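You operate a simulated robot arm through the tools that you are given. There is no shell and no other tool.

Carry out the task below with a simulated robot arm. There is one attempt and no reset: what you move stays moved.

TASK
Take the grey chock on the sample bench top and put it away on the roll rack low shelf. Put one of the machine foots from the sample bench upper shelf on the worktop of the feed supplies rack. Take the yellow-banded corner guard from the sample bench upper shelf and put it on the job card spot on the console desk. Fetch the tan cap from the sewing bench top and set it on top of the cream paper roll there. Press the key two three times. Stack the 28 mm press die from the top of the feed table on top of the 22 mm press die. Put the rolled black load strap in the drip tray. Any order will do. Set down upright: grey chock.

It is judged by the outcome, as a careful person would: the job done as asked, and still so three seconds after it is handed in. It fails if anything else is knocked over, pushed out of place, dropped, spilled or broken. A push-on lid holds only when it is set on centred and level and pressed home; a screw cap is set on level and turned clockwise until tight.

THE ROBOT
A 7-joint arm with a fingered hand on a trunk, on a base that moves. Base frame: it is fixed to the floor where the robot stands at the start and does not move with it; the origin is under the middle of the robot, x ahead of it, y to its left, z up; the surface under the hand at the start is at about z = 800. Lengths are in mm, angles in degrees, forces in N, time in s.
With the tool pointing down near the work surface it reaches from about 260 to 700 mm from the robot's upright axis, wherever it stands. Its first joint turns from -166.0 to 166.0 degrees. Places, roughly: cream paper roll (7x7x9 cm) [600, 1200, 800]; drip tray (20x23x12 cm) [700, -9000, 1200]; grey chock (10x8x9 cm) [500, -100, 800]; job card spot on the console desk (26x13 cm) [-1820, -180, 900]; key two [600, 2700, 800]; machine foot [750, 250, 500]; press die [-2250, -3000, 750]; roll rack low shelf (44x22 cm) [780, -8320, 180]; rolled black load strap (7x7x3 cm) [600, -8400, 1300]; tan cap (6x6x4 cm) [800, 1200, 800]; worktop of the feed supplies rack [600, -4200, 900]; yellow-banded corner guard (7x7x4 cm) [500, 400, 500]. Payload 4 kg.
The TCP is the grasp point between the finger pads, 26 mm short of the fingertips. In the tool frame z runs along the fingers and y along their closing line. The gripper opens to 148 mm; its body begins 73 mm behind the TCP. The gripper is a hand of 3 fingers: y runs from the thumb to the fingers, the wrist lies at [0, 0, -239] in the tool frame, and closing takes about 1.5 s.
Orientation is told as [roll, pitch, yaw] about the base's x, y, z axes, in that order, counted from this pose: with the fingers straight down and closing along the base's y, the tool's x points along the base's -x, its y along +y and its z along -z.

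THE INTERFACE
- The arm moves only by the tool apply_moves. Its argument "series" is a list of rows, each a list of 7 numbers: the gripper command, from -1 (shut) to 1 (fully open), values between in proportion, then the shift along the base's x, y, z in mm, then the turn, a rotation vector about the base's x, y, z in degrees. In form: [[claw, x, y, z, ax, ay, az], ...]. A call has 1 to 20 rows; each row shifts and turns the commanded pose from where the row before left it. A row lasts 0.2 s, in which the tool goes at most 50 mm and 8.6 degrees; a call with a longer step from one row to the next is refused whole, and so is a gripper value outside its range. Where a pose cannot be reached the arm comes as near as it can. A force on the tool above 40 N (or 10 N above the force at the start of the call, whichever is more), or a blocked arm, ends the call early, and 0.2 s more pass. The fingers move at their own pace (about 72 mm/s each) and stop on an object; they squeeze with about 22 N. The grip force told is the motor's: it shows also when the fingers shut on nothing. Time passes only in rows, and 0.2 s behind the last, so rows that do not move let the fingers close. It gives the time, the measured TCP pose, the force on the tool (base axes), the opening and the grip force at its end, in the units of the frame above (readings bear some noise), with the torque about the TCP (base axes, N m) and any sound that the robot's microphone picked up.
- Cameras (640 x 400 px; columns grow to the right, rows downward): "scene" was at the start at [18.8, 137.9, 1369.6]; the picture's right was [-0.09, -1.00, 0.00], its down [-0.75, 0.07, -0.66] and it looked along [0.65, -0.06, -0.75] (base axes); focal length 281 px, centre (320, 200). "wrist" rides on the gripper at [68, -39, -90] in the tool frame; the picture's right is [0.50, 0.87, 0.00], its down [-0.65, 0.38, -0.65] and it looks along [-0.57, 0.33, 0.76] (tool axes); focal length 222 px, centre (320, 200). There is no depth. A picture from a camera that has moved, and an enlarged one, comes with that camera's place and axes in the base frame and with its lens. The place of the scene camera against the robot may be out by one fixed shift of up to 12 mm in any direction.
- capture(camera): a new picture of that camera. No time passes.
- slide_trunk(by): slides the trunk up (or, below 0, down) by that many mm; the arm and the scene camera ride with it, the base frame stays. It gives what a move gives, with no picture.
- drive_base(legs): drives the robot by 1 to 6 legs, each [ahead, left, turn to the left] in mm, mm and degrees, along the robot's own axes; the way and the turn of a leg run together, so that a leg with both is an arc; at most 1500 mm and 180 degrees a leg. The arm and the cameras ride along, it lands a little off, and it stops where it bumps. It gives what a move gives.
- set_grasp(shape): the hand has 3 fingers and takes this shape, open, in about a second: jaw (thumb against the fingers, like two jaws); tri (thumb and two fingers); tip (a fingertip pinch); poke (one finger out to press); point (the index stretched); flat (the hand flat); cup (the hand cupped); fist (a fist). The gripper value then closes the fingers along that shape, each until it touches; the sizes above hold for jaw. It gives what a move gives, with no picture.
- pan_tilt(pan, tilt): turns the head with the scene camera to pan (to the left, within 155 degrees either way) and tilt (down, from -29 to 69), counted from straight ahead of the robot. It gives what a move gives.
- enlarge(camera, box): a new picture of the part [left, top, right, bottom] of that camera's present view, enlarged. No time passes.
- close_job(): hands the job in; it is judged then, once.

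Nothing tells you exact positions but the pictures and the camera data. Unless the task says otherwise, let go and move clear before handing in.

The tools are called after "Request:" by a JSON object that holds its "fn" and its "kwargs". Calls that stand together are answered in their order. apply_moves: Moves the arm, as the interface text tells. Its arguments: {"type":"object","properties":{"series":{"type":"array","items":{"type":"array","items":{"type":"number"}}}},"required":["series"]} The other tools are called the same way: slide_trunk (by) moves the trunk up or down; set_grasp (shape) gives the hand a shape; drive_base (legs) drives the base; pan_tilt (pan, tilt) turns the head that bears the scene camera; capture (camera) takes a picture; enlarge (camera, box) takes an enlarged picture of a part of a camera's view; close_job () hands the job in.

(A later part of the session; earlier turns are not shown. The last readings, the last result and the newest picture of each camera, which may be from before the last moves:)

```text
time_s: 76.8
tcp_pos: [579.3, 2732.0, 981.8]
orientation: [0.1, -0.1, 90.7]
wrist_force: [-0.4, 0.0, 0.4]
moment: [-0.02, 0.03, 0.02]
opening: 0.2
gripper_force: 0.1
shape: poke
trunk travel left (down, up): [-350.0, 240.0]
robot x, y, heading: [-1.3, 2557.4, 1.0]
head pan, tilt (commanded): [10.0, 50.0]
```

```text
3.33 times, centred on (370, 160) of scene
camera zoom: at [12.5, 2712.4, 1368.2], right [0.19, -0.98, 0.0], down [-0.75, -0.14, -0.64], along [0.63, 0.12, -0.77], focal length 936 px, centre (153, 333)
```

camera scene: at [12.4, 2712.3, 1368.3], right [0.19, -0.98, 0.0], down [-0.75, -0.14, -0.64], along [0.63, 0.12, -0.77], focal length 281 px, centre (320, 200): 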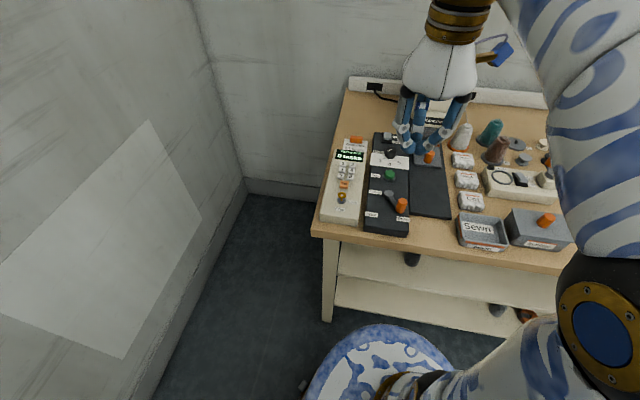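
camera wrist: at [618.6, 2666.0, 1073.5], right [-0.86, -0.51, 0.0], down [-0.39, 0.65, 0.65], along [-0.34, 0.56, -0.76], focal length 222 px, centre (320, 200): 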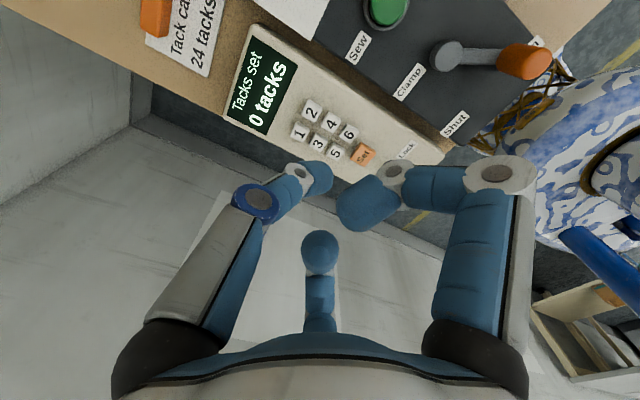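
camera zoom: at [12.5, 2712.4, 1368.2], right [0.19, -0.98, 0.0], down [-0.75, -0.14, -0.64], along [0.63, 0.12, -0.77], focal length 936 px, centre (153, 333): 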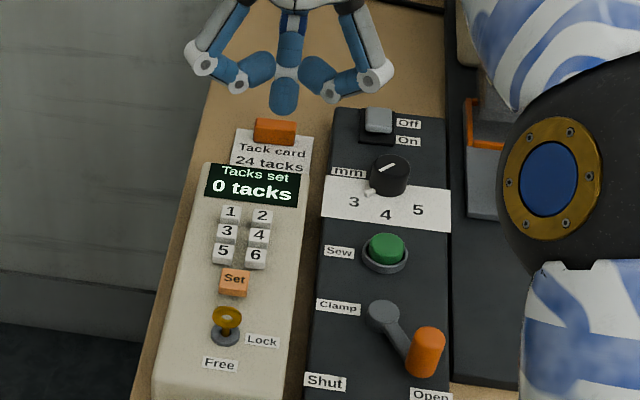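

The poke shape holds with an open value. I zoom in on the pressing fingertip to see where it is relative to the TCP.

Request:
{"fn": "enlarge", "kwargs": {"camera": "wrist", "box": [260, 80, 400, 220]}}

Request:
{"fn": "enlarge", "kwargs": {"camera": "scene", "box": [330, 90, 400, 160]}}

```text
2.86 times, centred on (330, 150) of wrist
camera zoom: at [618.6, 2666.0, 1073.5], right [-0.86, -0.51, 0.0], down [-0.39, 0.65, 0.65], along [-0.34, 0.56, -0.76], focal length 635 px, centre (291, 343)
```

zoom: 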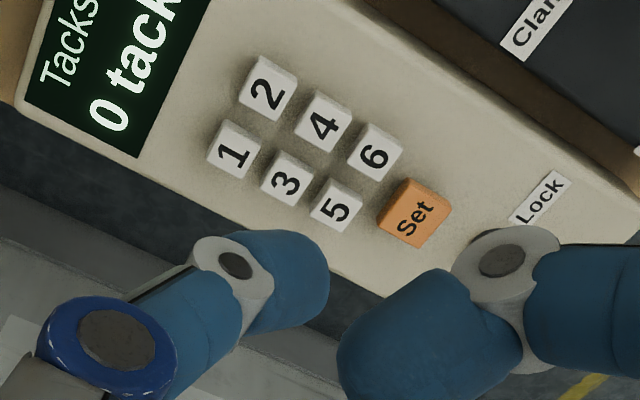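

```text
5.71 times, centred on (365, 125) of scene
camera zoom: at [12.5, 2712.4, 1368.2], right [0.19, -0.98, 0.0], down [-0.75, -0.14, -0.64], along [0.63, 0.12, -0.77], focal length 1605 px, centre (63, 629)
```

zoom: 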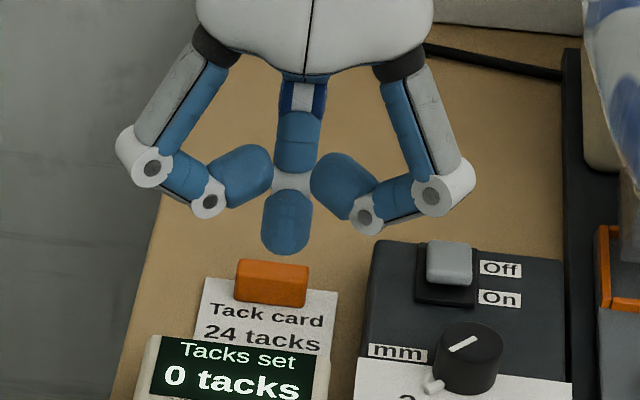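

I estimate the tip's contact point at TCP + (−4, −6, −25). I go down to about 20 mm above key 2 and check the alignment.

Request:
{"fn": "apply_moves", "kwargs": {"series": [[1, 6, 6, -25, 0, 0, 0], [1, 5, 5.5, -25, 0, 0, 0], [1, 0, 0, -25, 0, 0, 0], [1, 0, 0, -15, 0, 0, 0], [1, 0, 0, 0, 0, 0, 0]]}}

Request:
{"fn": "enlarge", "kwargs": {"camera": "wrist", "box": [260, 100, 400, 220]}}

Request:
{"fn": "enlarge", "kwargs": {"camera": "scene", "box": [330, 120, 400, 190]}}

```text
time_s: 78.0
tcp_pos: [588.3, 2744.4, 893.1]
orientation: [0.1, 0.0, 90.8]
wrist_force: [0.0, 0.6, 0.0]
moment: [0.0, -0.01, 0.02]
opening: 0.0
gripper_force: 0.2
shape: poke
trunk travel left (down, up): [-350.0, 240.0]
robot x, y, heading: [-3.6, 2553.4, 0.6]
head pan, tilt (commanded): [10.0, 50.0]
```

```text
3.33 times, centred on (330, 160) of wrist
camera zoom: at [628.6, 2678.1, 983.3], right [-0.86, -0.51, 0.0], down [-0.39, 0.65, 0.65], along [-0.34, 0.56, -0.76], focal length 740 px, centre (287, 333)
```

zoom: 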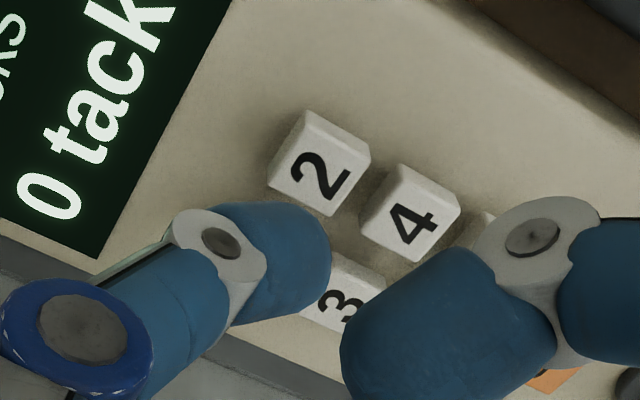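

```text
5.71 times, centred on (365, 155) of scene
camera zoom: at [12.5, 2712.4, 1368.2], right [0.19, -0.98, 0.0], down [-0.75, -0.14, -0.64], along [0.63, 0.12, -0.77], focal length 1605 px, centre (63, 457)
```

zoom: 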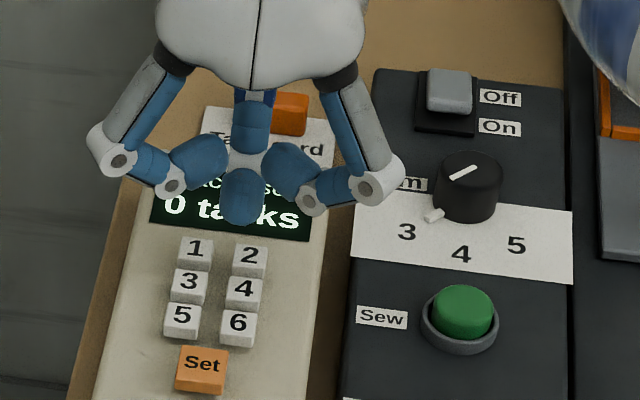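

The tip sits about 5 mm too far to +y of key 2's centre. I shift −5 in y, go down in small steps and watch the force and display.

Request:
{"fn": "apply_moves", "kwargs": {"series": [[1, 0, -5, 0, 0, 0, 0], [1, 0, 0, -6, 0, 0, 0], [1, 0, 0, -4, 0, 0, 0], [1, 0, 0, 0, 0, 0, 0]]}}

Request:
{"fn": "enlarge", "kwargs": {"camera": "wrist", "box": [260, 100, 400, 220]}}

Request:
{"fn": "enlarge", "kwargs": {"camera": "scene", "box": [340, 140, 390, 190]}}

```text
time_s: 79.0
tcp_pos: [589.7, 2740.3, 882.7]
orientation: [0.2, -0.1, 90.7]
wrist_force: [0.0, -0.4, -0.4]
moment: [0.01, -0.04, 0.03]
opening: 0.0
gripper_force: 0.0
shape: poke
trunk travel left (down, up): [-350.0, 240.0]
robot x, y, heading: [-4.9, 2552.6, 0.7]
head pan, tilt (commanded): [10.0, 50.0]
```

```text
3.33 times, centred on (330, 160) of wrist
camera zoom: at [629.0, 2673.1, 972.7], right [-0.86, -0.51, 0.0], down [-0.39, 0.65, 0.65], along [-0.34, 0.56, -0.76], focal length 740 px, centre (287, 333)
```

zoom: 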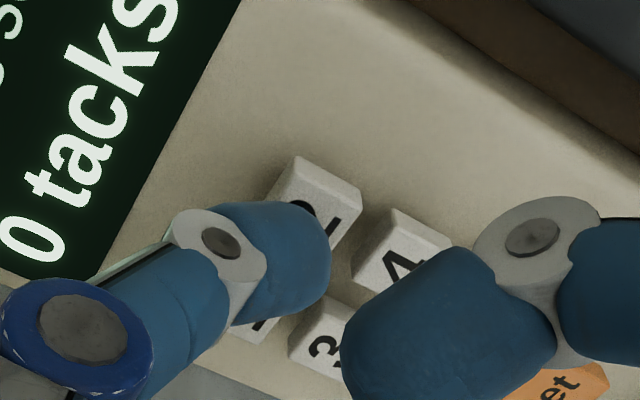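

```text
8.00 times, centred on (365, 165) of scene
camera zoom: at [12.5, 2712.4, 1368.2], right [0.19, -0.98, 0.0], down [-0.75, -0.14, -0.64], along [0.63, 0.12, -0.77], focal length 2247 px, centre (-40, 480)
```

zoom: 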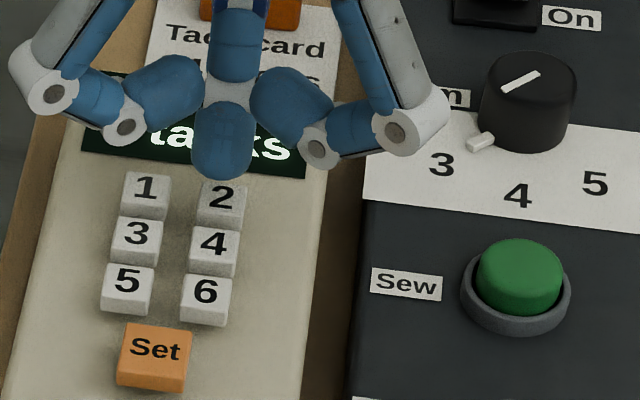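

The tip is now in line with key 2. I shift −1.5 in x and press down in small steps.

Request:
{"fn": "apply_moves", "kwargs": {"series": [[1, -1.5, 0, -3, 0, 0, 0], [1, 0, 0, -3, 0, 0, 0], [1, 0, 0, -2, 0, 0, 0], [1, 0, 0, 0, 0, 0, 0]]}}

Request:
{"fn": "enlarge", "kwargs": {"camera": "scene", "box": [340, 140, 390, 190]}}

```text
time_s: 80.0
tcp_pos: [588.6, 2738.9, 874.4]
orientation: [0.1, 0.0, 90.8]
wrist_force: [0.0, 0.4, 0.0]
moment: [-0.01, 0.06, 0.05]
opening: 0.2
gripper_force: 0.0
shape: poke
trunk travel left (down, up): [-350.0, 240.0]
robot x, y, heading: [-5.9, 2551.9, 0.5]
head pan, tilt (commanded): [10.0, 50.0]
```

```text
8.00 times, centred on (365, 165) of scene
camera zoom: at [12.4, 2712.4, 1368.2], right [0.19, -0.98, 0.0], down [-0.75, -0.14, -0.64], along [0.63, 0.12, -0.77], focal length 2247 px, centre (-40, 480)
```

zoom: 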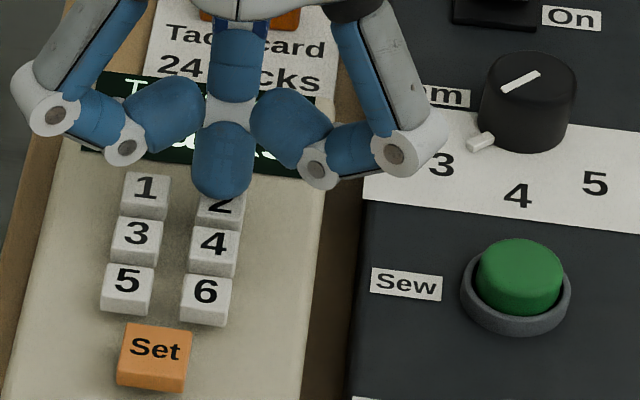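

No contact yet; I continue in 1.5 mm steps.

Request:
{"fn": "apply_moves", "kwargs": {"series": [[1, 0, 0, -1.5, 0, 0, 0], [1, 0, 0, -1.5, 0, 0, 0], [1, 0, 0, 0, 0, 0, 0]]}}

Request:
{"fn": "apply_moves", "kwargs": {"series": [[1, 0, 0, -1.5, 0, 0, 0], [1, 0, 0, 0, 0, 0, 0]]}}

Request:
{"fn": "enlarge", "kwargs": {"camera": "scene", "box": [340, 140, 390, 190]}}

```text
time_s: 80.8
tcp_pos: [588.1, 2739.8, 871.7]
orientation: [0.1, 0.1, 90.9]
wrist_force: [-0.8, -0.6, 1.5]
moment: [-0.01, 0.0, 0.0]
opening: 0.1
gripper_force: 0.0
shape: poke
trunk travel left (down, up): [-350.0, 240.0]
robot x, y, heading: [-4.3, 2553.9, 1.0]
head pan, tilt (commanded): [10.0, 50.0]
heard: click
```

```text
time_s: 81.4
tcp_pos: [588.0, 2739.0, 870.5]
orientation: [0.1, 0.0, 90.8]
wrist_force: [-0.8, -1.0, 4.9]
moment: [-0.01, 0.02, 0.0]
opening: 0.1
gripper_force: 0.0
shape: poke
trunk travel left (down, up): [-350.0, 240.0]
robot x, y, heading: [-2.3, 2553.0, 0.7]
head pan, tilt (commanded): [10.0, 50.0]
```

```text
8.00 times, centred on (365, 165) of scene
camera zoom: at [12.0, 2712.2, 1368.3], right [0.19, -0.98, 0.0], down [-0.75, -0.14, -0.64], along [0.63, 0.12, -0.77], focal length 2247 px, centre (-40, 480)
```

zoom: 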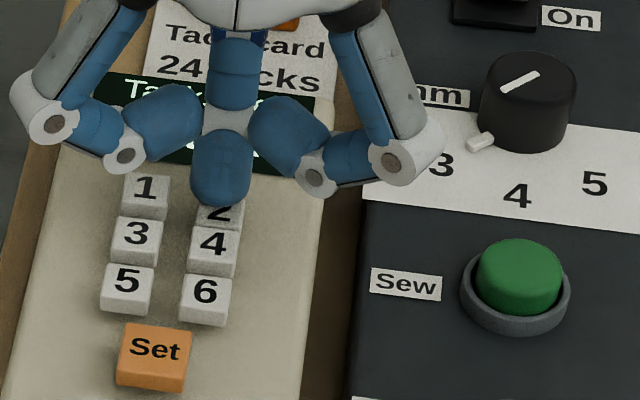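

A click was heard: first press. I raise to release the key and look at the display.

Request:
{"fn": "apply_moves", "kwargs": {"series": [[1, 0, 0, 5, 0, 0, 0], [1, 0, 0, 15, 0, 0, 0], [1, 0, 0, 20, 0, 0, 0], [1, 0, 0, 0, 0, 0, 0]]}}

Request:
{"fn": "enlarge", "kwargs": {"camera": "wrist", "box": [180, 50, 400, 220]}}

Request:
{"fn": "enlarge", "kwargs": {"camera": "scene", "box": [330, 120, 400, 190]}}

```text
time_s: 82.4
tcp_pos: [589.1, 2739.9, 911.3]
orientation: [0.1, 0.0, 90.8]
wrist_force: [0.7, 0.5, 0.2]
moment: [-0.01, -0.03, -0.01]
opening: 0.0
gripper_force: 0.2
shape: poke
trunk travel left (down, up): [-350.0, 240.0]
robot x, y, heading: [-3.1, 2555.1, 0.9]
head pan, tilt (commanded): [10.0, 50.0]
```

```text
2.35 times, centred on (290, 135) of wrist
camera zoom: at [628.5, 2673.4, 1001.8], right [-0.86, -0.51, 0.0], down [-0.39, 0.65, 0.65], along [-0.34, 0.56, -0.76], focal length 523 px, centre (391, 353)
```

zoom: 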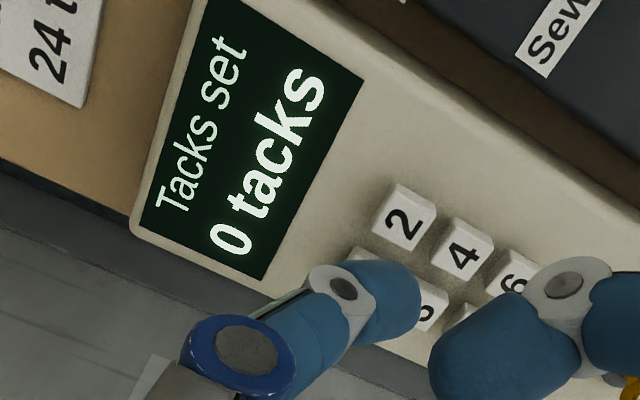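

```text
5.71 times, centred on (365, 155) of scene
camera zoom: at [12.4, 2712.4, 1368.2], right [0.19, -0.98, 0.0], down [-0.75, -0.14, -0.64], along [0.63, 0.12, -0.77], focal length 1605 px, centre (63, 457)
```

zoom: 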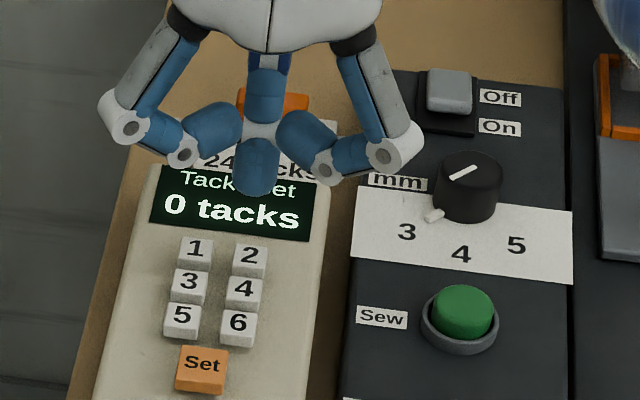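

The display still shows 0 (it may only take over on "Set"), but the click was a clear press. I press the second time at the same place.

Request:
{"fn": "apply_moves", "kwargs": {"series": [[1, 0, 0, -15, 0, 0, 0], [1, 0, 0, -12, 0, 0, 0], [1, 0, 0, -6, 0, 0, 0], [1, 0, 0, 0, 0, 0, 0], [1, 0, 0, -3, 0, 0, 0], [1, 0, 0, -2, 0, 0, 0], [1, 0, 0, -2, 0, 0, 0], [1, 0, 0, 0, 0, 0, 0]]}}

Request:
{"fn": "apply_moves", "kwargs": {"series": [[1, 0, 0, 6, 0, 0, 0], [1, 0, 0, 10, 0, 0, 0], [1, 0, 0, 20, 0, 0, 0], [1, 0, 0, 0, 0, 0, 0]]}}

Request:
{"fn": "enlarge", "kwargs": {"camera": "scene", "box": [330, 120, 400, 190]}}

```text
time_s: 84.2
tcp_pos: [587.9, 2740.3, 870.9]
orientation: [0.1, -0.1, 90.8]
wrist_force: [0.7, -0.6, 4.0]
moment: [-0.04, 0.0, -0.01]
opening: 0.0
gripper_force: 0.2
shape: poke
trunk travel left (down, up): [-350.0, 240.0]
robot x, y, heading: [-4.0, 2557.0, 0.6]
head pan, tilt (commanded): [10.0, 50.0]
heard: click
```

```text
time_s: 85.2
tcp_pos: [587.3, 2739.2, 908.0]
orientation: [0.1, 0.0, 90.9]
wrist_force: [0.1, -0.5, 0.7]
moment: [0.01, -0.02, -0.01]
opening: 0.0
gripper_force: 0.2
shape: poke
trunk travel left (down, up): [-350.0, 240.0]
robot x, y, heading: [-2.0, 2553.9, 0.7]
head pan, tilt (commanded): [10.0, 50.0]
```

```text
5.71 times, centred on (365, 155) of scene
camera zoom: at [12.4, 2712.4, 1368.2], right [0.19, -0.98, 0.0], down [-0.75, -0.14, -0.64], along [0.63, 0.12, -0.77], focal length 1605 px, centre (63, 457)
```

zoom: 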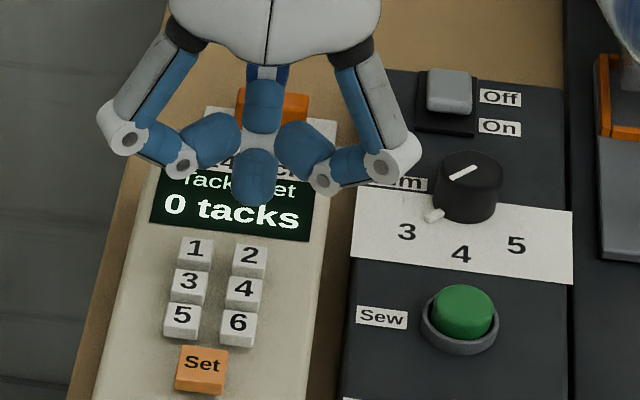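

Second click heard. Now the third press.

Request:
{"fn": "apply_moves", "kwargs": {"series": [[1, 0, 0, -15, 0, 0, 0], [1, 0, 0, -8, 0, 0, 0], [1, 0, 0, -6, 0, 0, 0], [1, 0, 0, 0, 0, 0, 0], [1, 0, 0, -3, 0, 0, 0], [1, 0, 0, -2, 0, 0, 0], [1, 0, 0, -2, 0, 0, 0], [1, 0, 0, 0, 0, 0, 0]]}}

Request:
{"fn": "apply_moves", "kwargs": {"series": [[1, 0, 0, 6, 0, 0, 0], [1, 0, 0, 15, 0, 0, 0], [1, 0, 0, 30, 0, 0, 0], [1, 0, 0, 40, 0, 0, 0], [1, -20, -10, 40, 0, 0, 0], [1, -40, -15, 20, 0, 0, 0], [1, -40, -15, 0, 0, 0, 0], [1, 0, 0, 0, 0, 0, 0]]}}

Request:
{"fn": "enlarge", "kwargs": {"camera": "scene", "box": [330, 120, 400, 190]}}

```text
time_s: 87.0
tcp_pos: [587.7, 2739.5, 871.0]
orientation: [0.1, 0.0, 90.9]
wrist_force: [0.3, 1.4, 2.7]
moment: [0.04, -0.03, -0.02]
opening: 0.2
gripper_force: 0.1
shape: poke
trunk travel left (down, up): [-350.0, 240.0]
robot x, y, heading: [-4.3, 2553.9, 0.7]
head pan, tilt (commanded): [10.0, 50.0]
heard: click
```

```text
time_s: 88.8
tcp_pos: [487.0, 2698.7, 1022.3]
orientation: [0.1, 0.1, 90.8]
wrist_force: [-0.8, -0.4, -0.3]
moment: [0.0, -0.05, -0.03]
opening: 0.2
gripper_force: 0.0
shape: poke
trunk travel left (down, up): [-350.0, 240.0]
robot x, y, heading: [-0.1, 2557.9, 0.7]
head pan, tilt (commanded): [10.0, 50.0]
```

```text
5.71 times, centred on (365, 155) of scene
camera zoom: at [12.1, 2712.3, 1368.2], right [0.19, -0.98, 0.0], down [-0.75, -0.14, -0.64], along [0.63, 0.12, -0.77], focal length 1605 px, centre (63, 457)
```

zoom: 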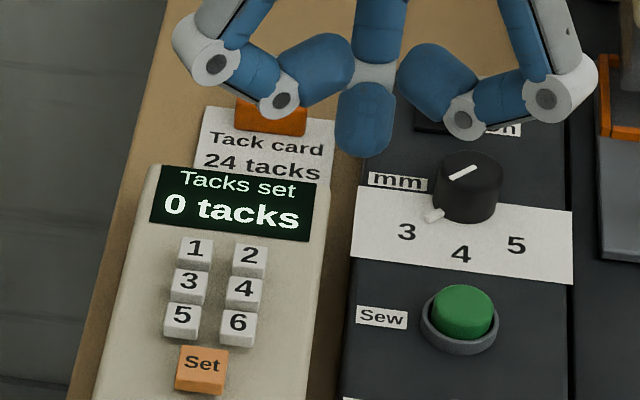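

All three presses clicked. Now I set the hand back to jaw, pull the arm in and drive back to the sample bench, standing back a bit to look under its top.

Request:
{"fn": "set_grasp", "kwargs": {"shape": "jaw"}}

Request:
{"fn": "apply_moves", "kwargs": {"series": [[0, -40, -20, 15, 0, 0, 0], [0, -40, -20, 15, 0, 0, 0], [0, -40, -20, 15, 0, 0, 0], [0, -10, -20, 15, 0, 0, 0], [0, 0, 0, 0, 0, 0, 0]]}}

Request:
{"fn": "drive_base", "kwargs": {"legs": [[-300, 0, 0], [0, -1400, 0], [0, -900, 0]]}}

Request:
{"fn": "slide_trunk", "kwargs": {"by": -350}}

Request:
{"fn": "pan_tilt", "kwargs": {"pan": 0, "tilt": 30}}

Request:
{"fn": "capture", "kwargs": {"camera": "scene"}}

```text
time_s: 89.7
tcp_pos: [488.4, 2698.6, 1022.1]
orientation: [0.2, 0.0, 90.7]
wrist_force: [0.3, -0.3, -0.4]
moment: [-0.01, 0.0, 0.0]
opening: 148.0
gripper_force: 0.1
shape: jaw
trunk travel left (down, up): [-350.0, 240.0]
robot x, y, heading: [-2.0, 2552.7, 0.7]
head pan, tilt (commanded): [10.0, 50.0]
```

```text
time_s: 90.9
tcp_pos: [357.7, 2619.4, 1080.8]
orientation: [0.1, 0.0, 90.9]
wrist_force: [-0.5, 0.1, -0.2]
moment: [-0.01, -0.01, -0.01]
opening: 74.4
gripper_force: 0.0
shape: jaw
trunk travel left (down, up): [-350.0, 240.0]
robot x, y, heading: [-3.1, 2553.2, 0.7]
head pan, tilt (commanded): [10.0, 50.0]
```

```text
time_s: 104.0
tcp_pos: [59.7, 277.6, 1080.8]
orientation: [0.1, 0.0, 89.6]
wrist_force: [0.2, 0.2, -0.4]
moment: [0.01, 0.0, -0.01]
opening: 74.4
gripper_force: 0.1
shape: jaw
trunk travel left (down, up): [-350.0, 240.0]
robot x, y, heading: [-304.3, 219.5, -0.7]
head pan, tilt (commanded): [10.0, 50.0]
```

```text
time_s: 107.4
tcp_pos: [60.3, 277.3, 730.6]
orientation: [0.1, 0.1, 89.6]
wrist_force: [0.3, -0.1, -1.2]
moment: [0.03, 0.02, 0.01]
opening: 74.5
gripper_force: 0.1
shape: jaw
trunk travel left (down, up): [0.0, 590.0]
robot x, y, heading: [-302.2, 218.2, -0.7]
head pan, tilt (commanded): [10.0, 50.0]
```

```text
time_s: 108.2
tcp_pos: [60.5, 278.3, 730.0]
orientation: [0.1, 0.0, 89.6]
wrist_force: [0.5, 0.2, 0.2]
moment: [0.02, 0.0, -0.01]
opening: 74.3
gripper_force: 0.1
shape: jaw
trunk travel left (down, up): [0.0, 590.0]
robot x, y, heading: [-300.8, 222.0, -0.8]
head pan, tilt (commanded): [0.0, 30.0]
```

```text
taken
camera scene: at [-269.0, 365.3, 1047.7], right [-0.01, -1.0, 0.0], down [-0.5, 0.0, -0.87], along [0.87, -0.01, -0.5], focal length 281 px, centre (320, 200)
```

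scene: 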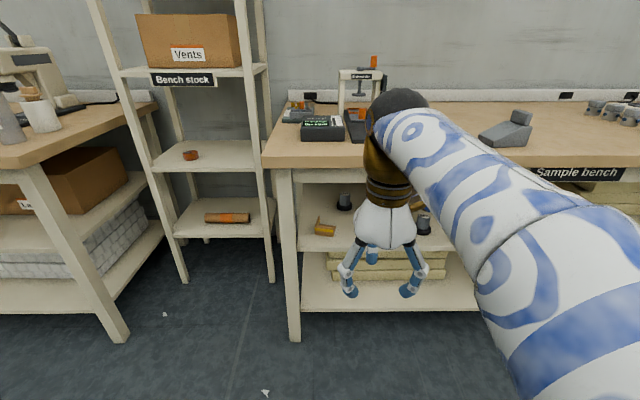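

The hand blocks the view of the shelf; the cap on the roll (left) still sits well. I swing the arm to the right to see the shelf.

Request:
{"fn": "apply_moves", "kwargs": {"series": [[0, -10, -45, 0, 0, 0, 0], [0, -10, -45, 0, 0, 0, 0], [0, -10, -45, 0, 0, 0, 0], [0, -10, -45, 0, 0, 0, 0], [0, -10, -45, 0, 0, 0, 0], [0, -10, -45, 0, 0, 0, 0], [0, -10, -45, 0, 0, 0, 0], [0, -10, -45, 0, 0, 0, 0], [0, -10, -45, 0, 0, 0, 0], [0, 0, 0, 0, 0, 0, 0]]}}

Request:
{"fn": "capture", "kwargs": {"camera": "scene"}}

Request:
{"fn": "enlarge", "kwargs": {"camera": "scene", "box": [270, 130, 470, 300]}}

```text
time_s: 110.4
tcp_pos: [-13.4, -51.1, 669.3]
orientation: [0.0, 0.0, 89.5]
wrist_force: [0.0, 0.3, 0.4]
moment: [-0.01, 0.0, 0.02]
opening: 74.1
gripper_force: 0.0
shape: jaw
out of reach, approached as far as the arm can: row 7, 8, 9
trunk travel left (down, up): [0.0, 590.0]
robot x, y, heading: [-302.4, 222.1, -0.4]
head pan, tilt (commanded): [0.0, 30.0]
```

```text
taken
camera scene: at [-269.0, 365.2, 1047.8], right [-0.01, -1.0, 0.0], down [-0.5, 0.0, -0.87], along [0.87, -0.01, -0.5], focal length 281 px, centre (320, 200)
```

scene: 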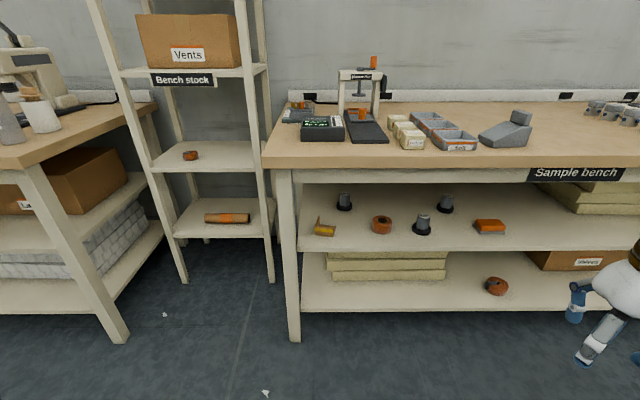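

```text
2.35 times, centred on (370, 215) of scene
camera zoom: at [-269.0, 365.2, 1047.8], right [-0.01, -1.0, 0.0], down [-0.5, 0.0, -0.87], along [0.87, -0.01, -0.5], focal length 661 px, centre (202, 165)
```

zoom: 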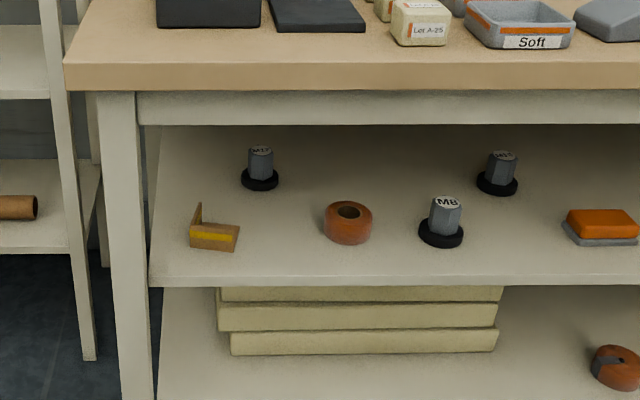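

Now the upper shelf is visible: the yellow-banded corner guard at about [462, 344], three machine feet (the M8 one in front at about [478, 30]), the shelf's front edge at x≈387. I zoom in further on the guard and the foot.

Request:
{"fn": "enlarge", "kwargs": {"camera": "scene", "box": [305, 205, 355, 245]}}

Request:
{"fn": "enlarge", "kwargs": {"camera": "scene", "box": [400, 190, 460, 240]}}

Request:
{"fn": "enlarge", "kwargs": {"camera": "scene", "box": [460, 90, 560, 180]}}

```text
10.00 times, centred on (330, 225) of scene
camera zoom: at [-269.0, 365.2, 1047.8], right [-0.01, -1.0, 0.0], down [-0.5, 0.0, -0.87], along [0.87, -0.01, -0.5], focal length 2809 px, centre (220, -50)
```

zoom: 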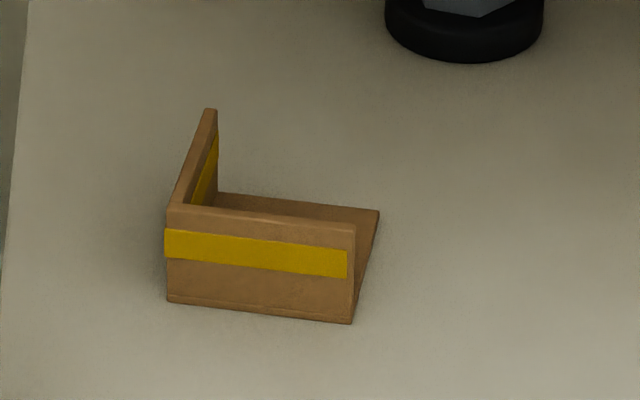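

```text
8.00 times, centred on (430, 215) of scene
camera zoom: at [-269.0, 365.2, 1047.8], right [-0.01, -1.0, 0.0], down [-0.5, 0.0, -0.87], along [0.87, -0.01, -0.5], focal length 2247 px, centre (-560, 80)
```

zoom: 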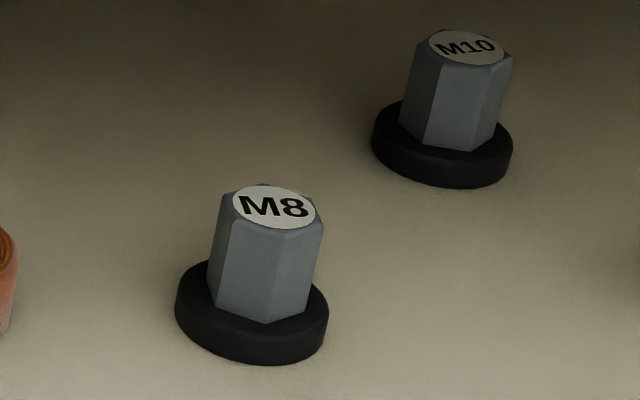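

```text
4.44 times, centred on (510, 135) of scene
camera zoom: at [-269.0, 365.2, 1047.8], right [-0.01, -1.0, 0.0], down [-0.5, 0.0, -0.87], along [0.87, -0.01, -0.5], focal length 1248 px, centre (-524, 489)
```

zoom: 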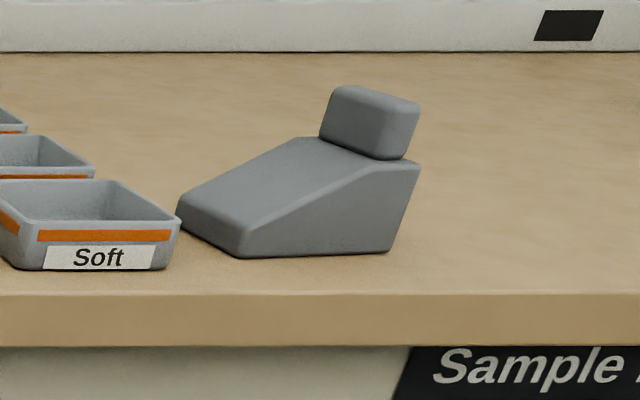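

The guard is a three-faced corner (base, front plate with band, left plate), plates about 5 mm thick and 40 mm high. A fingertip pinch on its left plate with the hand tilted forward looks best; I try the "tip" shape in the air to see its geometry.

Request:
{"fn": "set_grasp", "kwargs": {"shape": "tip"}}

Request:
{"fn": "capture", "kwargs": {"camera": "wrist"}}

Request:
{"fn": "apply_moves", "kwargs": {"series": [[0, 0, 0, 0, 0, 0, 0], [0, 0, 0, 0, 0, 0, 0], [0, 0, 0, 0, 0, 0, 0], [0, 0, 0, 0, 0, 0, 0], [0, 0, 0, 0, 0, 0, 0]]}}

Request:
{"fn": "capture", "kwargs": {"camera": "wrist"}}

Request:
{"fn": "apply_moves", "kwargs": {"series": [[-1, 0, 0, 0, 0, 0, 0], [-1, 0, 0, 0, 0, 0, 0], [-1, 0, 0, 0, 0, 0, 0], [-1, 0, 0, 0, 0, 0, 0], [-1, 0, 0, 0, 0, 0, 0]]}}

Request:
{"fn": "capture", "kwargs": {"camera": "wrist"}}

```text
time_s: 111.3
tcp_pos: [-13.8, -51.5, 669.2]
orientation: [0.0, 0.1, 89.4]
wrist_force: [0.1, 0.2, 0.2]
moment: [-0.01, 0.03, 0.02]
opening: 148.1
gripper_force: 0.1
shape: tip
trunk travel left (down, up): [0.0, 590.0]
robot x, y, heading: [-300.9, 221.9, -0.8]
head pan, tilt (commanded): [0.0, 30.0]
```

```text
taken
camera wrist: at [24.5, -119.1, 759.9], right [-0.87, -0.49, 0.0], down [-0.37, 0.66, 0.65], along [-0.32, 0.57, -0.76], focal length 222 px, centre (320, 200)
```

wrist: 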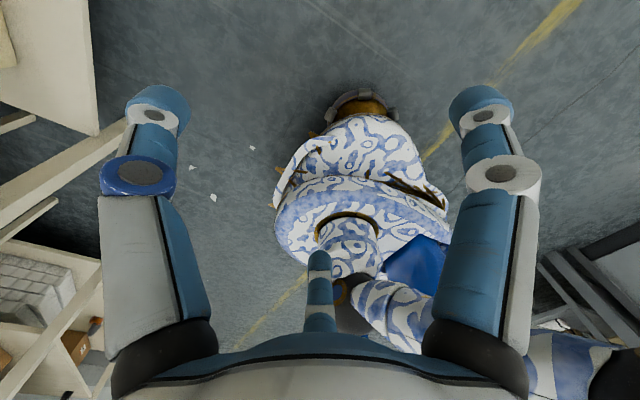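

```text
time_s: 112.5
tcp_pos: [-13.0, -51.7, 670.0]
orientation: [-0.1, 0.1, 89.4]
wrist_force: [-1.0, 0.4, 0.1]
moment: [0.02, -0.04, -0.01]
opening: 74.6
gripper_force: 0.1
shape: tip
trunk travel left (down, up): [0.0, 590.0]
robot x, y, heading: [-302.3, 219.3, -0.7]
head pan, tilt (commanded): [0.0, 30.0]
```

```text
taken
camera wrist: at [24.5, -119.1, 759.9], right [-0.87, -0.49, 0.0], down [-0.37, 0.66, 0.65], along [-0.32, 0.57, -0.76], focal length 222 px, centre (320, 200)
```

wrist: 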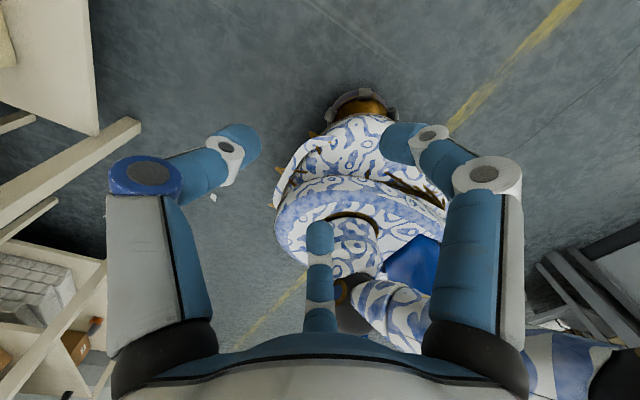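

```text
time_s: 113.7
tcp_pos: [-13.6, -50.8, 670.0]
orientation: [0.0, -0.1, 89.3]
wrist_force: [0.5, 0.7, -0.1]
moment: [-0.01, -0.02, 0.02]
opening: 0.0
gripper_force: 22.0
shape: tip
trunk travel left (down, up): [0.0, 590.0]
robot x, y, heading: [-305.2, 219.3, -0.7]
head pan, tilt (commanded): [0.0, 30.0]
```

```text
taken
camera wrist: at [24.5, -119.1, 759.9], right [-0.87, -0.49, 0.0], down [-0.37, 0.66, 0.65], along [-0.32, 0.57, -0.76], focal length 222 px, centre (320, 200)
```

wrist: 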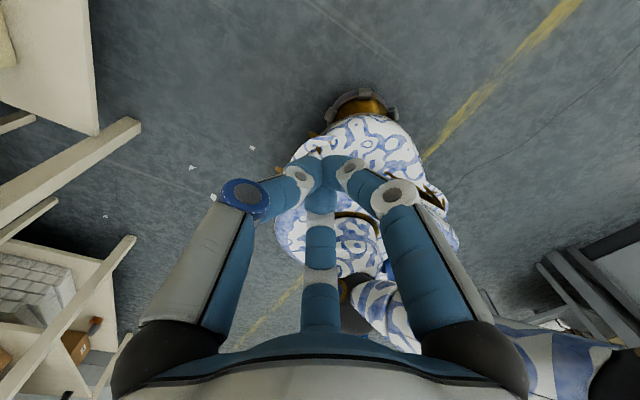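

The "tip" shape is the same three-finger closing. I'll pinch the guard's left plate with the hand tilted 40° below horizontal; first I drive a bit nearer, turn the hand back and tilt it forward in front of the shelf opening.

Request:
{"fn": "set_grasp", "kwargs": {"shape": "jaw"}}

Request:
{"fn": "apply_moves", "kwargs": {"series": [[-0.4, 14, 32, 3, 0, 0, -8.1], [-0.4, 14, 32, 3, 0, 0, -8.1], [-0.4, 14, 32, 3, 0, 0, -8.1], [-0.4, 14, 32, 3, 0, 0, -8.1], [-0.4, 14, 32, 3, 0, 0, -8.1], [-0.4, 14, 32, 3, 0, 0, -8.1], [-0.4, 14, 32, 3, 0, 0, -8.1], [-0.4, 14, 32, 3, 0, 0, -8.1], [-0.4, 14, 32, 3, 0, 0, -8.1], [-0.4, 14, 32, 3, 0, 0, -8.1], [-0.4, 14, 32, 3, 0, 0, -8.1], [-0.4, 0, 0, 0, 0, 0, 0]]}}

Request:
{"fn": "apply_moves", "kwargs": {"series": [[-0.4, 10, 5, -10, 0, -8.4, 0], [-0.4, 10, 5, -10, 0, -8.4, 0], [-0.4, 10, 5, -10, 0, -8.4, 0], [-0.4, 10, 5, -10, 0, -8.4, 0], [-0.4, 10, 5, -10, 0, -8.4, 0], [-0.4, 10, 0, -10, 0, -8.0, 0], [-0.4, 0, 0, 0, 0, 0, 0]]}}

Request:
{"fn": "capture", "kwargs": {"camera": "wrist"}}

Request:
{"fn": "capture", "kwargs": {"camera": "scene"}}

```text
time_s: 114.6
tcp_pos: [-13.2, -51.1, 668.5]
orientation: [-0.1, 0.1, 89.4]
wrist_force: [1.0, 0.6, 0.1]
moment: [0.01, 0.04, -0.01]
opening: 147.9
gripper_force: 0.0
shape: jaw
trunk travel left (down, up): [0.0, 590.0]
robot x, y, heading: [-302.0, 224.3, -0.5]
head pan, tilt (commanded): [0.0, 30.0]
```

```text
time_s: 117.2
tcp_pos: [142.2, 302.7, 702.6]
orientation: [0.1, 0.0, 0.3]
wrist_force: [-0.4, 0.7, 0.4]
moment: [0.02, -0.02, -0.02]
opening: 44.9
gripper_force: 0.0
shape: jaw
trunk travel left (down, up): [0.0, 590.0]
robot x, y, heading: [-302.6, 222.4, -0.5]
head pan, tilt (commanded): [0.0, 30.0]
```

```text
time_s: 118.8
tcp_pos: [201.6, 327.1, 644.3]
orientation: [-0.4, -50.0, 0.7]
wrist_force: [0.6, -0.3, 0.2]
moment: [-0.01, 0.0, -0.02]
opening: 44.6
gripper_force: 0.0
shape: jaw
trunk travel left (down, up): [0.0, 590.0]
robot x, y, heading: [-300.7, 218.0, -0.4]
head pan, tilt (commanded): [0.0, 30.0]
```

```text
taken
camera wrist: at [89.0, 287.5, 650.3], right [-0.33, 0.86, -0.39], down [-0.08, 0.38, 0.92], along [0.94, 0.33, -0.05], focal length 222 px, centre (320, 200)
```

wrist: 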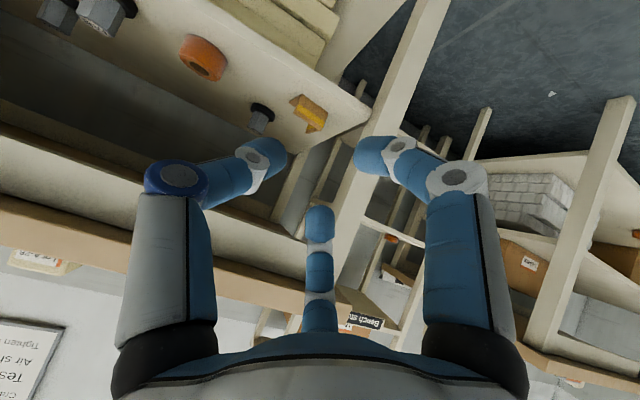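

```text
taken
camera scene: at [-269.0, 365.3, 1047.8], right [-0.01, -1.0, 0.0], down [-0.5, 0.0, -0.87], along [0.87, -0.01, -0.5], focal length 281 px, centre (320, 200)
```

scene: 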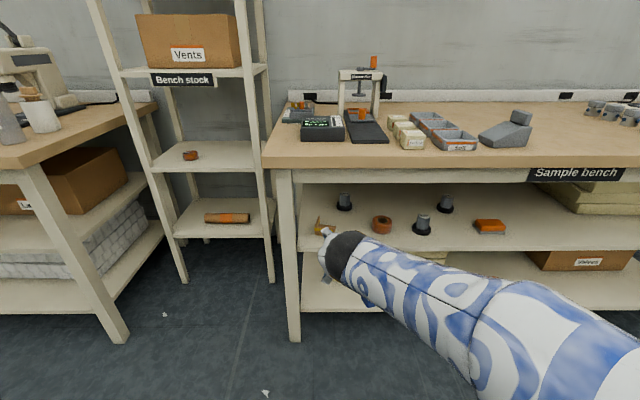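

The hand is tilted and the wrist camera sees the guard. I zoom in to locate the left plate.

Request:
{"fn": "enlarge", "kwargs": {"camera": "wrist", "box": [230, 60, 390, 160]}}

Request:
{"fn": "enlarge", "kwargs": {"camera": "scene", "box": [290, 190, 370, 260]}}

```text
4.00 times, centred on (310, 110) of wrist
camera zoom: at [89.0, 287.5, 650.3], right [-0.33, 0.86, -0.39], down [-0.08, 0.38, 0.92], along [0.94, 0.33, -0.05], focal length 888 px, centre (360, 560)
```

zoom: 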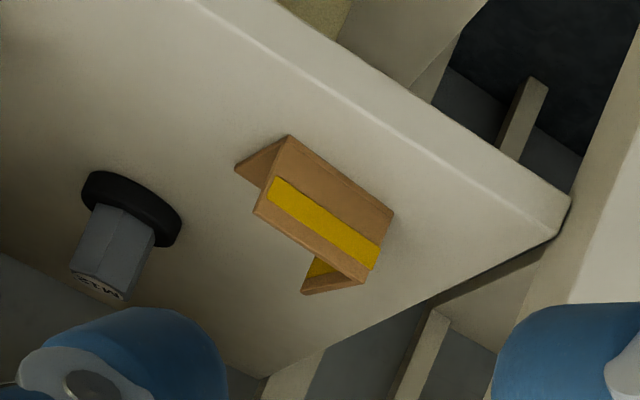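

```text
5.71 times, centred on (330, 225) of scene
camera zoom: at [-269.0, 365.3, 1047.8], right [-0.01, -1.0, 0.0], down [-0.5, 0.0, -0.87], along [0.87, -0.01, -0.5], focal length 1605 px, centre (263, 57)
```

zoom: 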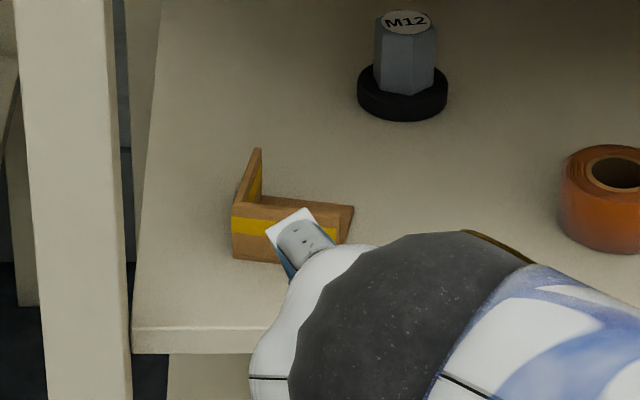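

The scene and wrist rays are poorly conditioned here, so I lower the hand by 90 mm and take a second wrist view to triangulate the guard.

Request:
{"fn": "apply_moves", "kwargs": {"series": [[-0.4, 0, 5, -30, 0, 0, 0], [-0.4, 0, 5, -30, 0, 0, 0], [-0.4, 0, 0, -30, 0, 0, 0], [-0.4, 0, 0, 0, 0, 0, 0]]}}

Request:
{"fn": "enlarge", "kwargs": {"camera": "wrist", "box": [230, 60, 390, 160]}}

Request:
{"fn": "capture", "kwargs": {"camera": "wrist"}}

```text
time_s: 119.8
tcp_pos: [201.1, 337.4, 553.1]
orientation: [-0.5, -49.9, 0.7]
wrist_force: [-0.6, -0.2, -0.1]
moment: [0.03, 0.04, -0.05]
opening: 44.3
gripper_force: 0.1
shape: jaw
trunk travel left (down, up): [0.0, 590.0]
robot x, y, heading: [-302.0, 219.1, -0.6]
head pan, tilt (commanded): [0.0, 30.0]
```

```text
4.00 times, centred on (310, 110) of wrist
camera zoom: at [88.0, 297.2, 559.4], right [-0.33, 0.86, -0.39], down [-0.08, 0.38, 0.92], along [0.94, 0.33, -0.06], focal length 888 px, centre (360, 560)
```

zoom: 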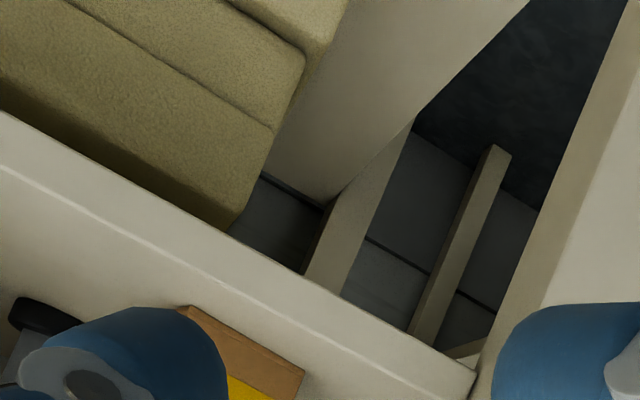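

```text
taken
camera wrist: at [88.0, 297.2, 559.4], right [-0.33, 0.86, -0.39], down [-0.08, 0.38, 0.92], along [0.94, 0.33, -0.06], focal length 222 px, centre (320, 200)
```

wrist: 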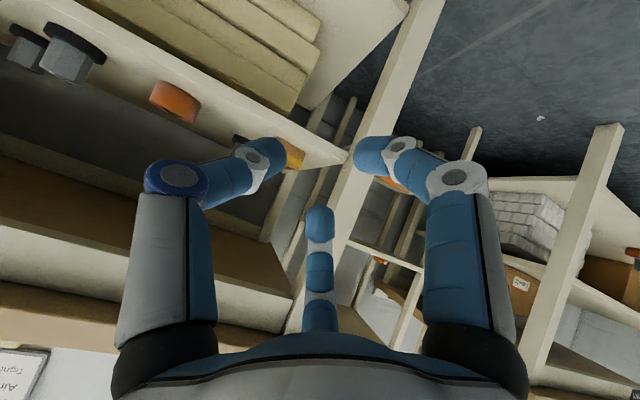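

Triangulation puts the shelf surface at z≈464 (not 500): the guard's front plate runs from about [494,320] to [507,381] (turned 12°), top at z≈501. I'll grip the front plate by its two ends with two fingers while the thumb hooks over its top from above; so I roll the hand 90° about its axis with the thumb up.

Request:
{"fn": "apply_moves", "kwargs": {"series": [[0, 0, 0, 10, 0, 5, 0], [0.35, 0, 0, 10, -5.79, 0, 5.79], [0.35, 0, 0, 10, -5.79, 0, 5.79], [0.35, 0, 0, 10, -5.79, 0, 5.79], [0.35, 0, 0, 10, -5.79, 0, 5.79], [0.35, 0, 0, 10, -5.79, 0, 5.79], [0.35, 0, 0, 0, -5.79, 0, 5.79], [0.35, 0, 0, 0, -5.79, 0, 5.79], [0.35, 0, 0, 0, -5.79, 0, 5.79], [0.35, 0, 0, 0, -5.79, 0, 5.79], [0.35, 0, 0, 0, -5.79, 0, 5.79], [0.35, 0, 0, 0, -5.79, 0, 5.79], [0.35, 0, 0, 0, 0, 0, -6.3], [0.35, 0, 0, 0, 0, 0, -6.3], [0.35, 0, 0, 0, 0, 0, 0]]}}

Request:
{"fn": "capture", "kwargs": {"camera": "wrist"}}

Request:
{"fn": "capture", "kwargs": {"camera": "scene"}}

```text
time_s: 123.0
tcp_pos: [201.4, 335.6, 614.4]
orientation: [-44.8, 0.5, 77.7]
wrist_force: [1.0, 0.2, -0.3]
moment: [0.03, 0.02, -0.03]
opening: 99.6
gripper_force: 0.0
shape: jaw
trunk travel left (down, up): [0.0, 590.0]
robot x, y, heading: [-303.5, 220.6, -0.6]
head pan, tilt (commanded): [0.0, 30.0]
```

```text
taken
camera wrist: at [152.0, 278.8, 705.6], right [-0.71, -0.36, -0.61], down [-0.57, 0.8, 0.19], along [0.42, 0.48, -0.77], focal length 222 px, centre (320, 200)
```

wrist: 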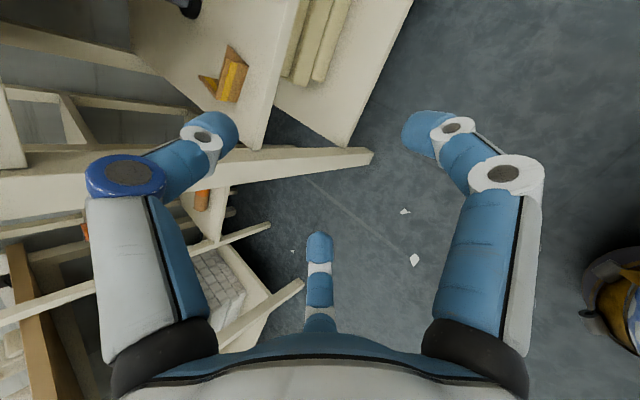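

```text
taken
camera scene: at [-269.0, 365.3, 1047.8], right [-0.01, -1.0, 0.0], down [-0.5, 0.0, -0.87], along [0.87, -0.01, -0.5], focal length 281 px, centre (320, 200)
```

scene: 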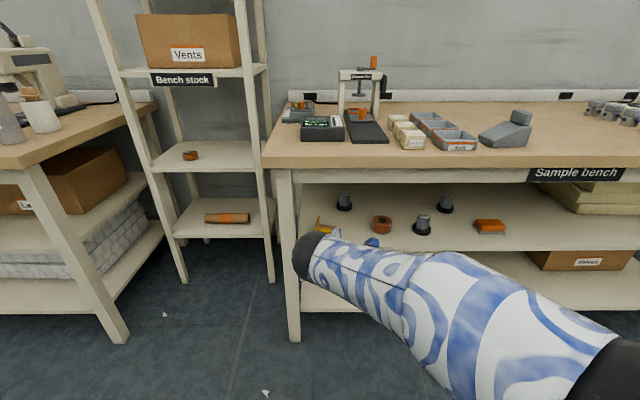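

The hand is rolled with the thumb up. I drive 130 mm closer and then move level under the bench top toward the guard, keeping the fingers above its top.

Request:
{"fn": "drive_base", "kwargs": {"legs": [[130, 0, 0.6]]}}

Request:
{"fn": "apply_moves", "kwargs": {"series": [[0.35, 5, 5, -30, 0, 0, 0], [0.35, 10, 5, -28, 0, 0, 0], [0.35, 20, 5, 0, 0, 0, 0], [0.35, 20, 4, 0, 0, 0, 0], [0.35, 0, 0, 0, 0, 0, 0]]}}

Request:
{"fn": "capture", "kwargs": {"camera": "wrist"}}

Request:
{"fn": "capture", "kwargs": {"camera": "scene"}}

```text
time_s: 124.3
tcp_pos: [335.1, 341.6, 613.6]
orientation: [-44.9, 0.4, 78.4]
wrist_force: [0.0, 0.7, -0.3]
moment: [0.0, 0.02, -0.03]
opening: 99.6
gripper_force: 0.1
shape: jaw
trunk travel left (down, up): [0.0, 590.0]
robot x, y, heading: [-167.5, 219.7, 0.1]
head pan, tilt (commanded): [0.0, 30.0]
```

```text
time_s: 125.5
tcp_pos: [389.9, 361.1, 556.1]
orientation: [-44.9, 0.4, 78.4]
wrist_force: [-0.1, -0.1, 0.1]
moment: [-0.03, -0.04, 0.01]
opening: 99.4
gripper_force: 0.0
shape: jaw
trunk travel left (down, up): [0.0, 590.0]
robot x, y, heading: [-166.5, 222.7, 0.1]
head pan, tilt (commanded): [0.0, 30.0]
```

```text
taken
camera wrist: at [340.0, 303.5, 648.2], right [-0.7, -0.37, -0.61], down [-0.58, 0.79, 0.19], along [0.41, 0.49, -0.77], focal length 222 px, centre (320, 200)
```

wrist: 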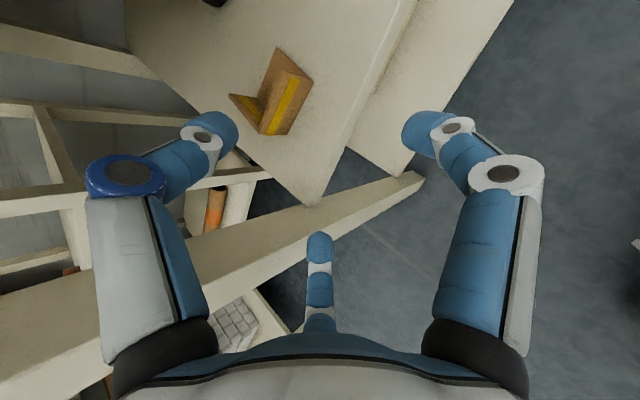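

```text
taken
camera scene: at [-136.7, 365.5, 1047.8], right [0.0, -1.0, 0.0], down [-0.5, 0.0, -0.87], along [0.87, 0.0, -0.5], focal length 281 px, centre (320, 200)
```

scene: 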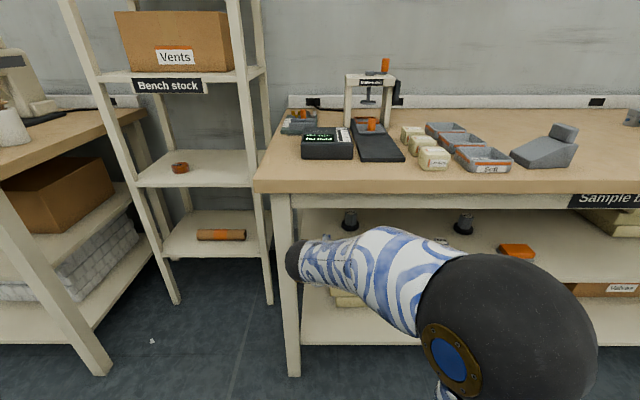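

The guard is clearly in the wrist view. I zoom to refine its corners.

Request:
{"fn": "enlarge", "kwargs": {"camera": "wrist", "box": [200, 30, 360, 150]}}

```text
3.33 times, centred on (280, 90) of wrist
camera zoom: at [340.0, 303.5, 648.2], right [-0.7, -0.37, -0.61], down [-0.58, 0.79, 0.19], along [0.41, 0.49, -0.77], focal length 740 px, centre (453, 567)
```

zoom: 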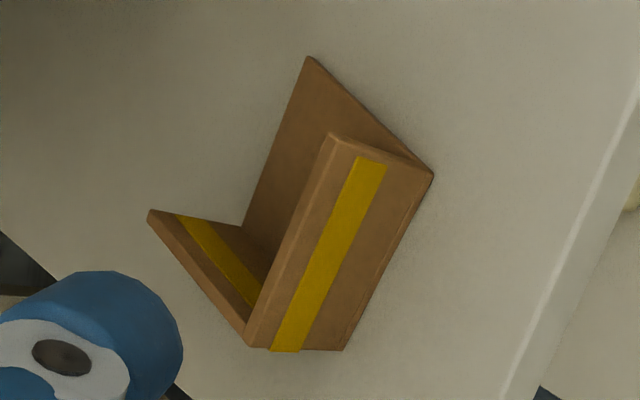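

Refined: shelf z≈462, front plate from [500,321.5] to [512.5,382.5], top z≈502, turned 11.6° which matches the hand. I move level to above it, then check before descending.

Request:
{"fn": "apply_moves", "kwargs": {"series": [[0.35, 30, -3, -1, 0, 0, 0], [0.35, 30, -3, -1, 0, 0, 0], [0.35, 25, -2, -1, 0, 0, 0], [0.35, 0, 0, 0, 0, 0, 0]]}}

Request:
{"fn": "capture", "kwargs": {"camera": "wrist"}}

```text
time_s: 126.5
tcp_pos: [475.4, 353.8, 552.2]
orientation: [-44.8, 0.4, 78.4]
wrist_force: [0.2, 0.0, 0.1]
moment: [0.03, 0.04, 0.02]
opening: 99.5
gripper_force: 0.0
shape: jaw
trunk travel left (down, up): [0.0, 590.0]
robot x, y, heading: [-170.2, 222.1, 0.0]
head pan, tilt (commanded): [0.0, 30.0]
```

```text
taken
camera wrist: at [426.2, 295.7, 644.1], right [-0.7, -0.37, -0.61], down [-0.58, 0.79, 0.19], along [0.41, 0.49, -0.77], focal length 222 px, centre (320, 200)
```

wrist: 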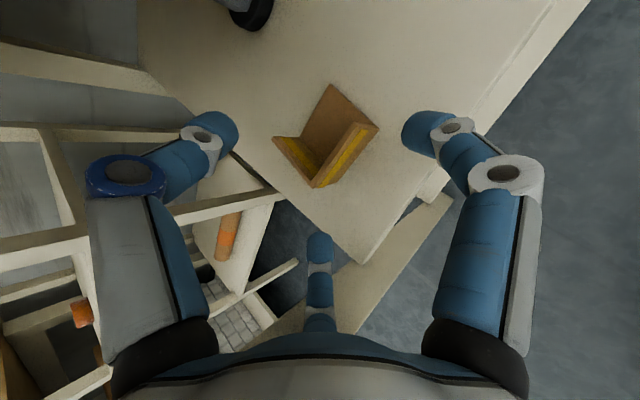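

Alignment looks right. I descend along the tool axis.

Request:
{"fn": "apply_moves", "kwargs": {"series": [[0.35, 10, -1, -10, 0, 0, 0], [0.35, 10, -1, -10, 0, 0, 0], [0.35, 8, -1, -9, 0, 0, 0], [0.35, 0, 0, 0, 0, 0, 0]]}}

Request:
{"fn": "capture", "kwargs": {"camera": "wrist"}}

```text
time_s: 127.5
tcp_pos: [502.6, 350.6, 524.7]
orientation: [-45.0, 0.5, 78.3]
wrist_force: [0.4, -0.2, -0.6]
moment: [-0.02, 0.01, -0.02]
opening: 99.4
gripper_force: 0.0
shape: jaw
trunk travel left (down, up): [0.0, 590.0]
robot x, y, heading: [-169.6, 221.6, 0.4]
head pan, tilt (commanded): [0.0, 30.0]
```

```text
taken
camera wrist: at [453.8, 291.9, 616.2], right [-0.7, -0.37, -0.61], down [-0.58, 0.79, 0.19], along [0.41, 0.49, -0.77], focal length 222 px, centre (320, 200)
```

wrist: 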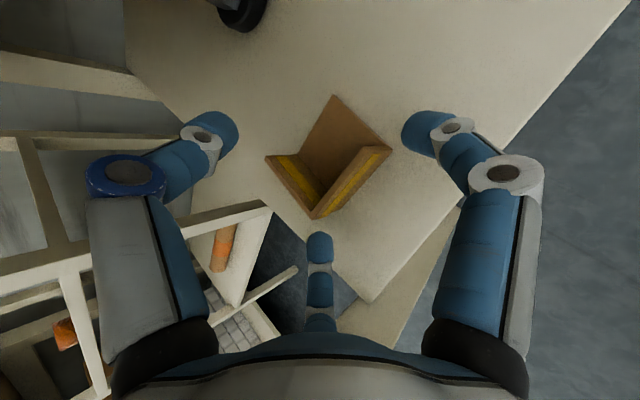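

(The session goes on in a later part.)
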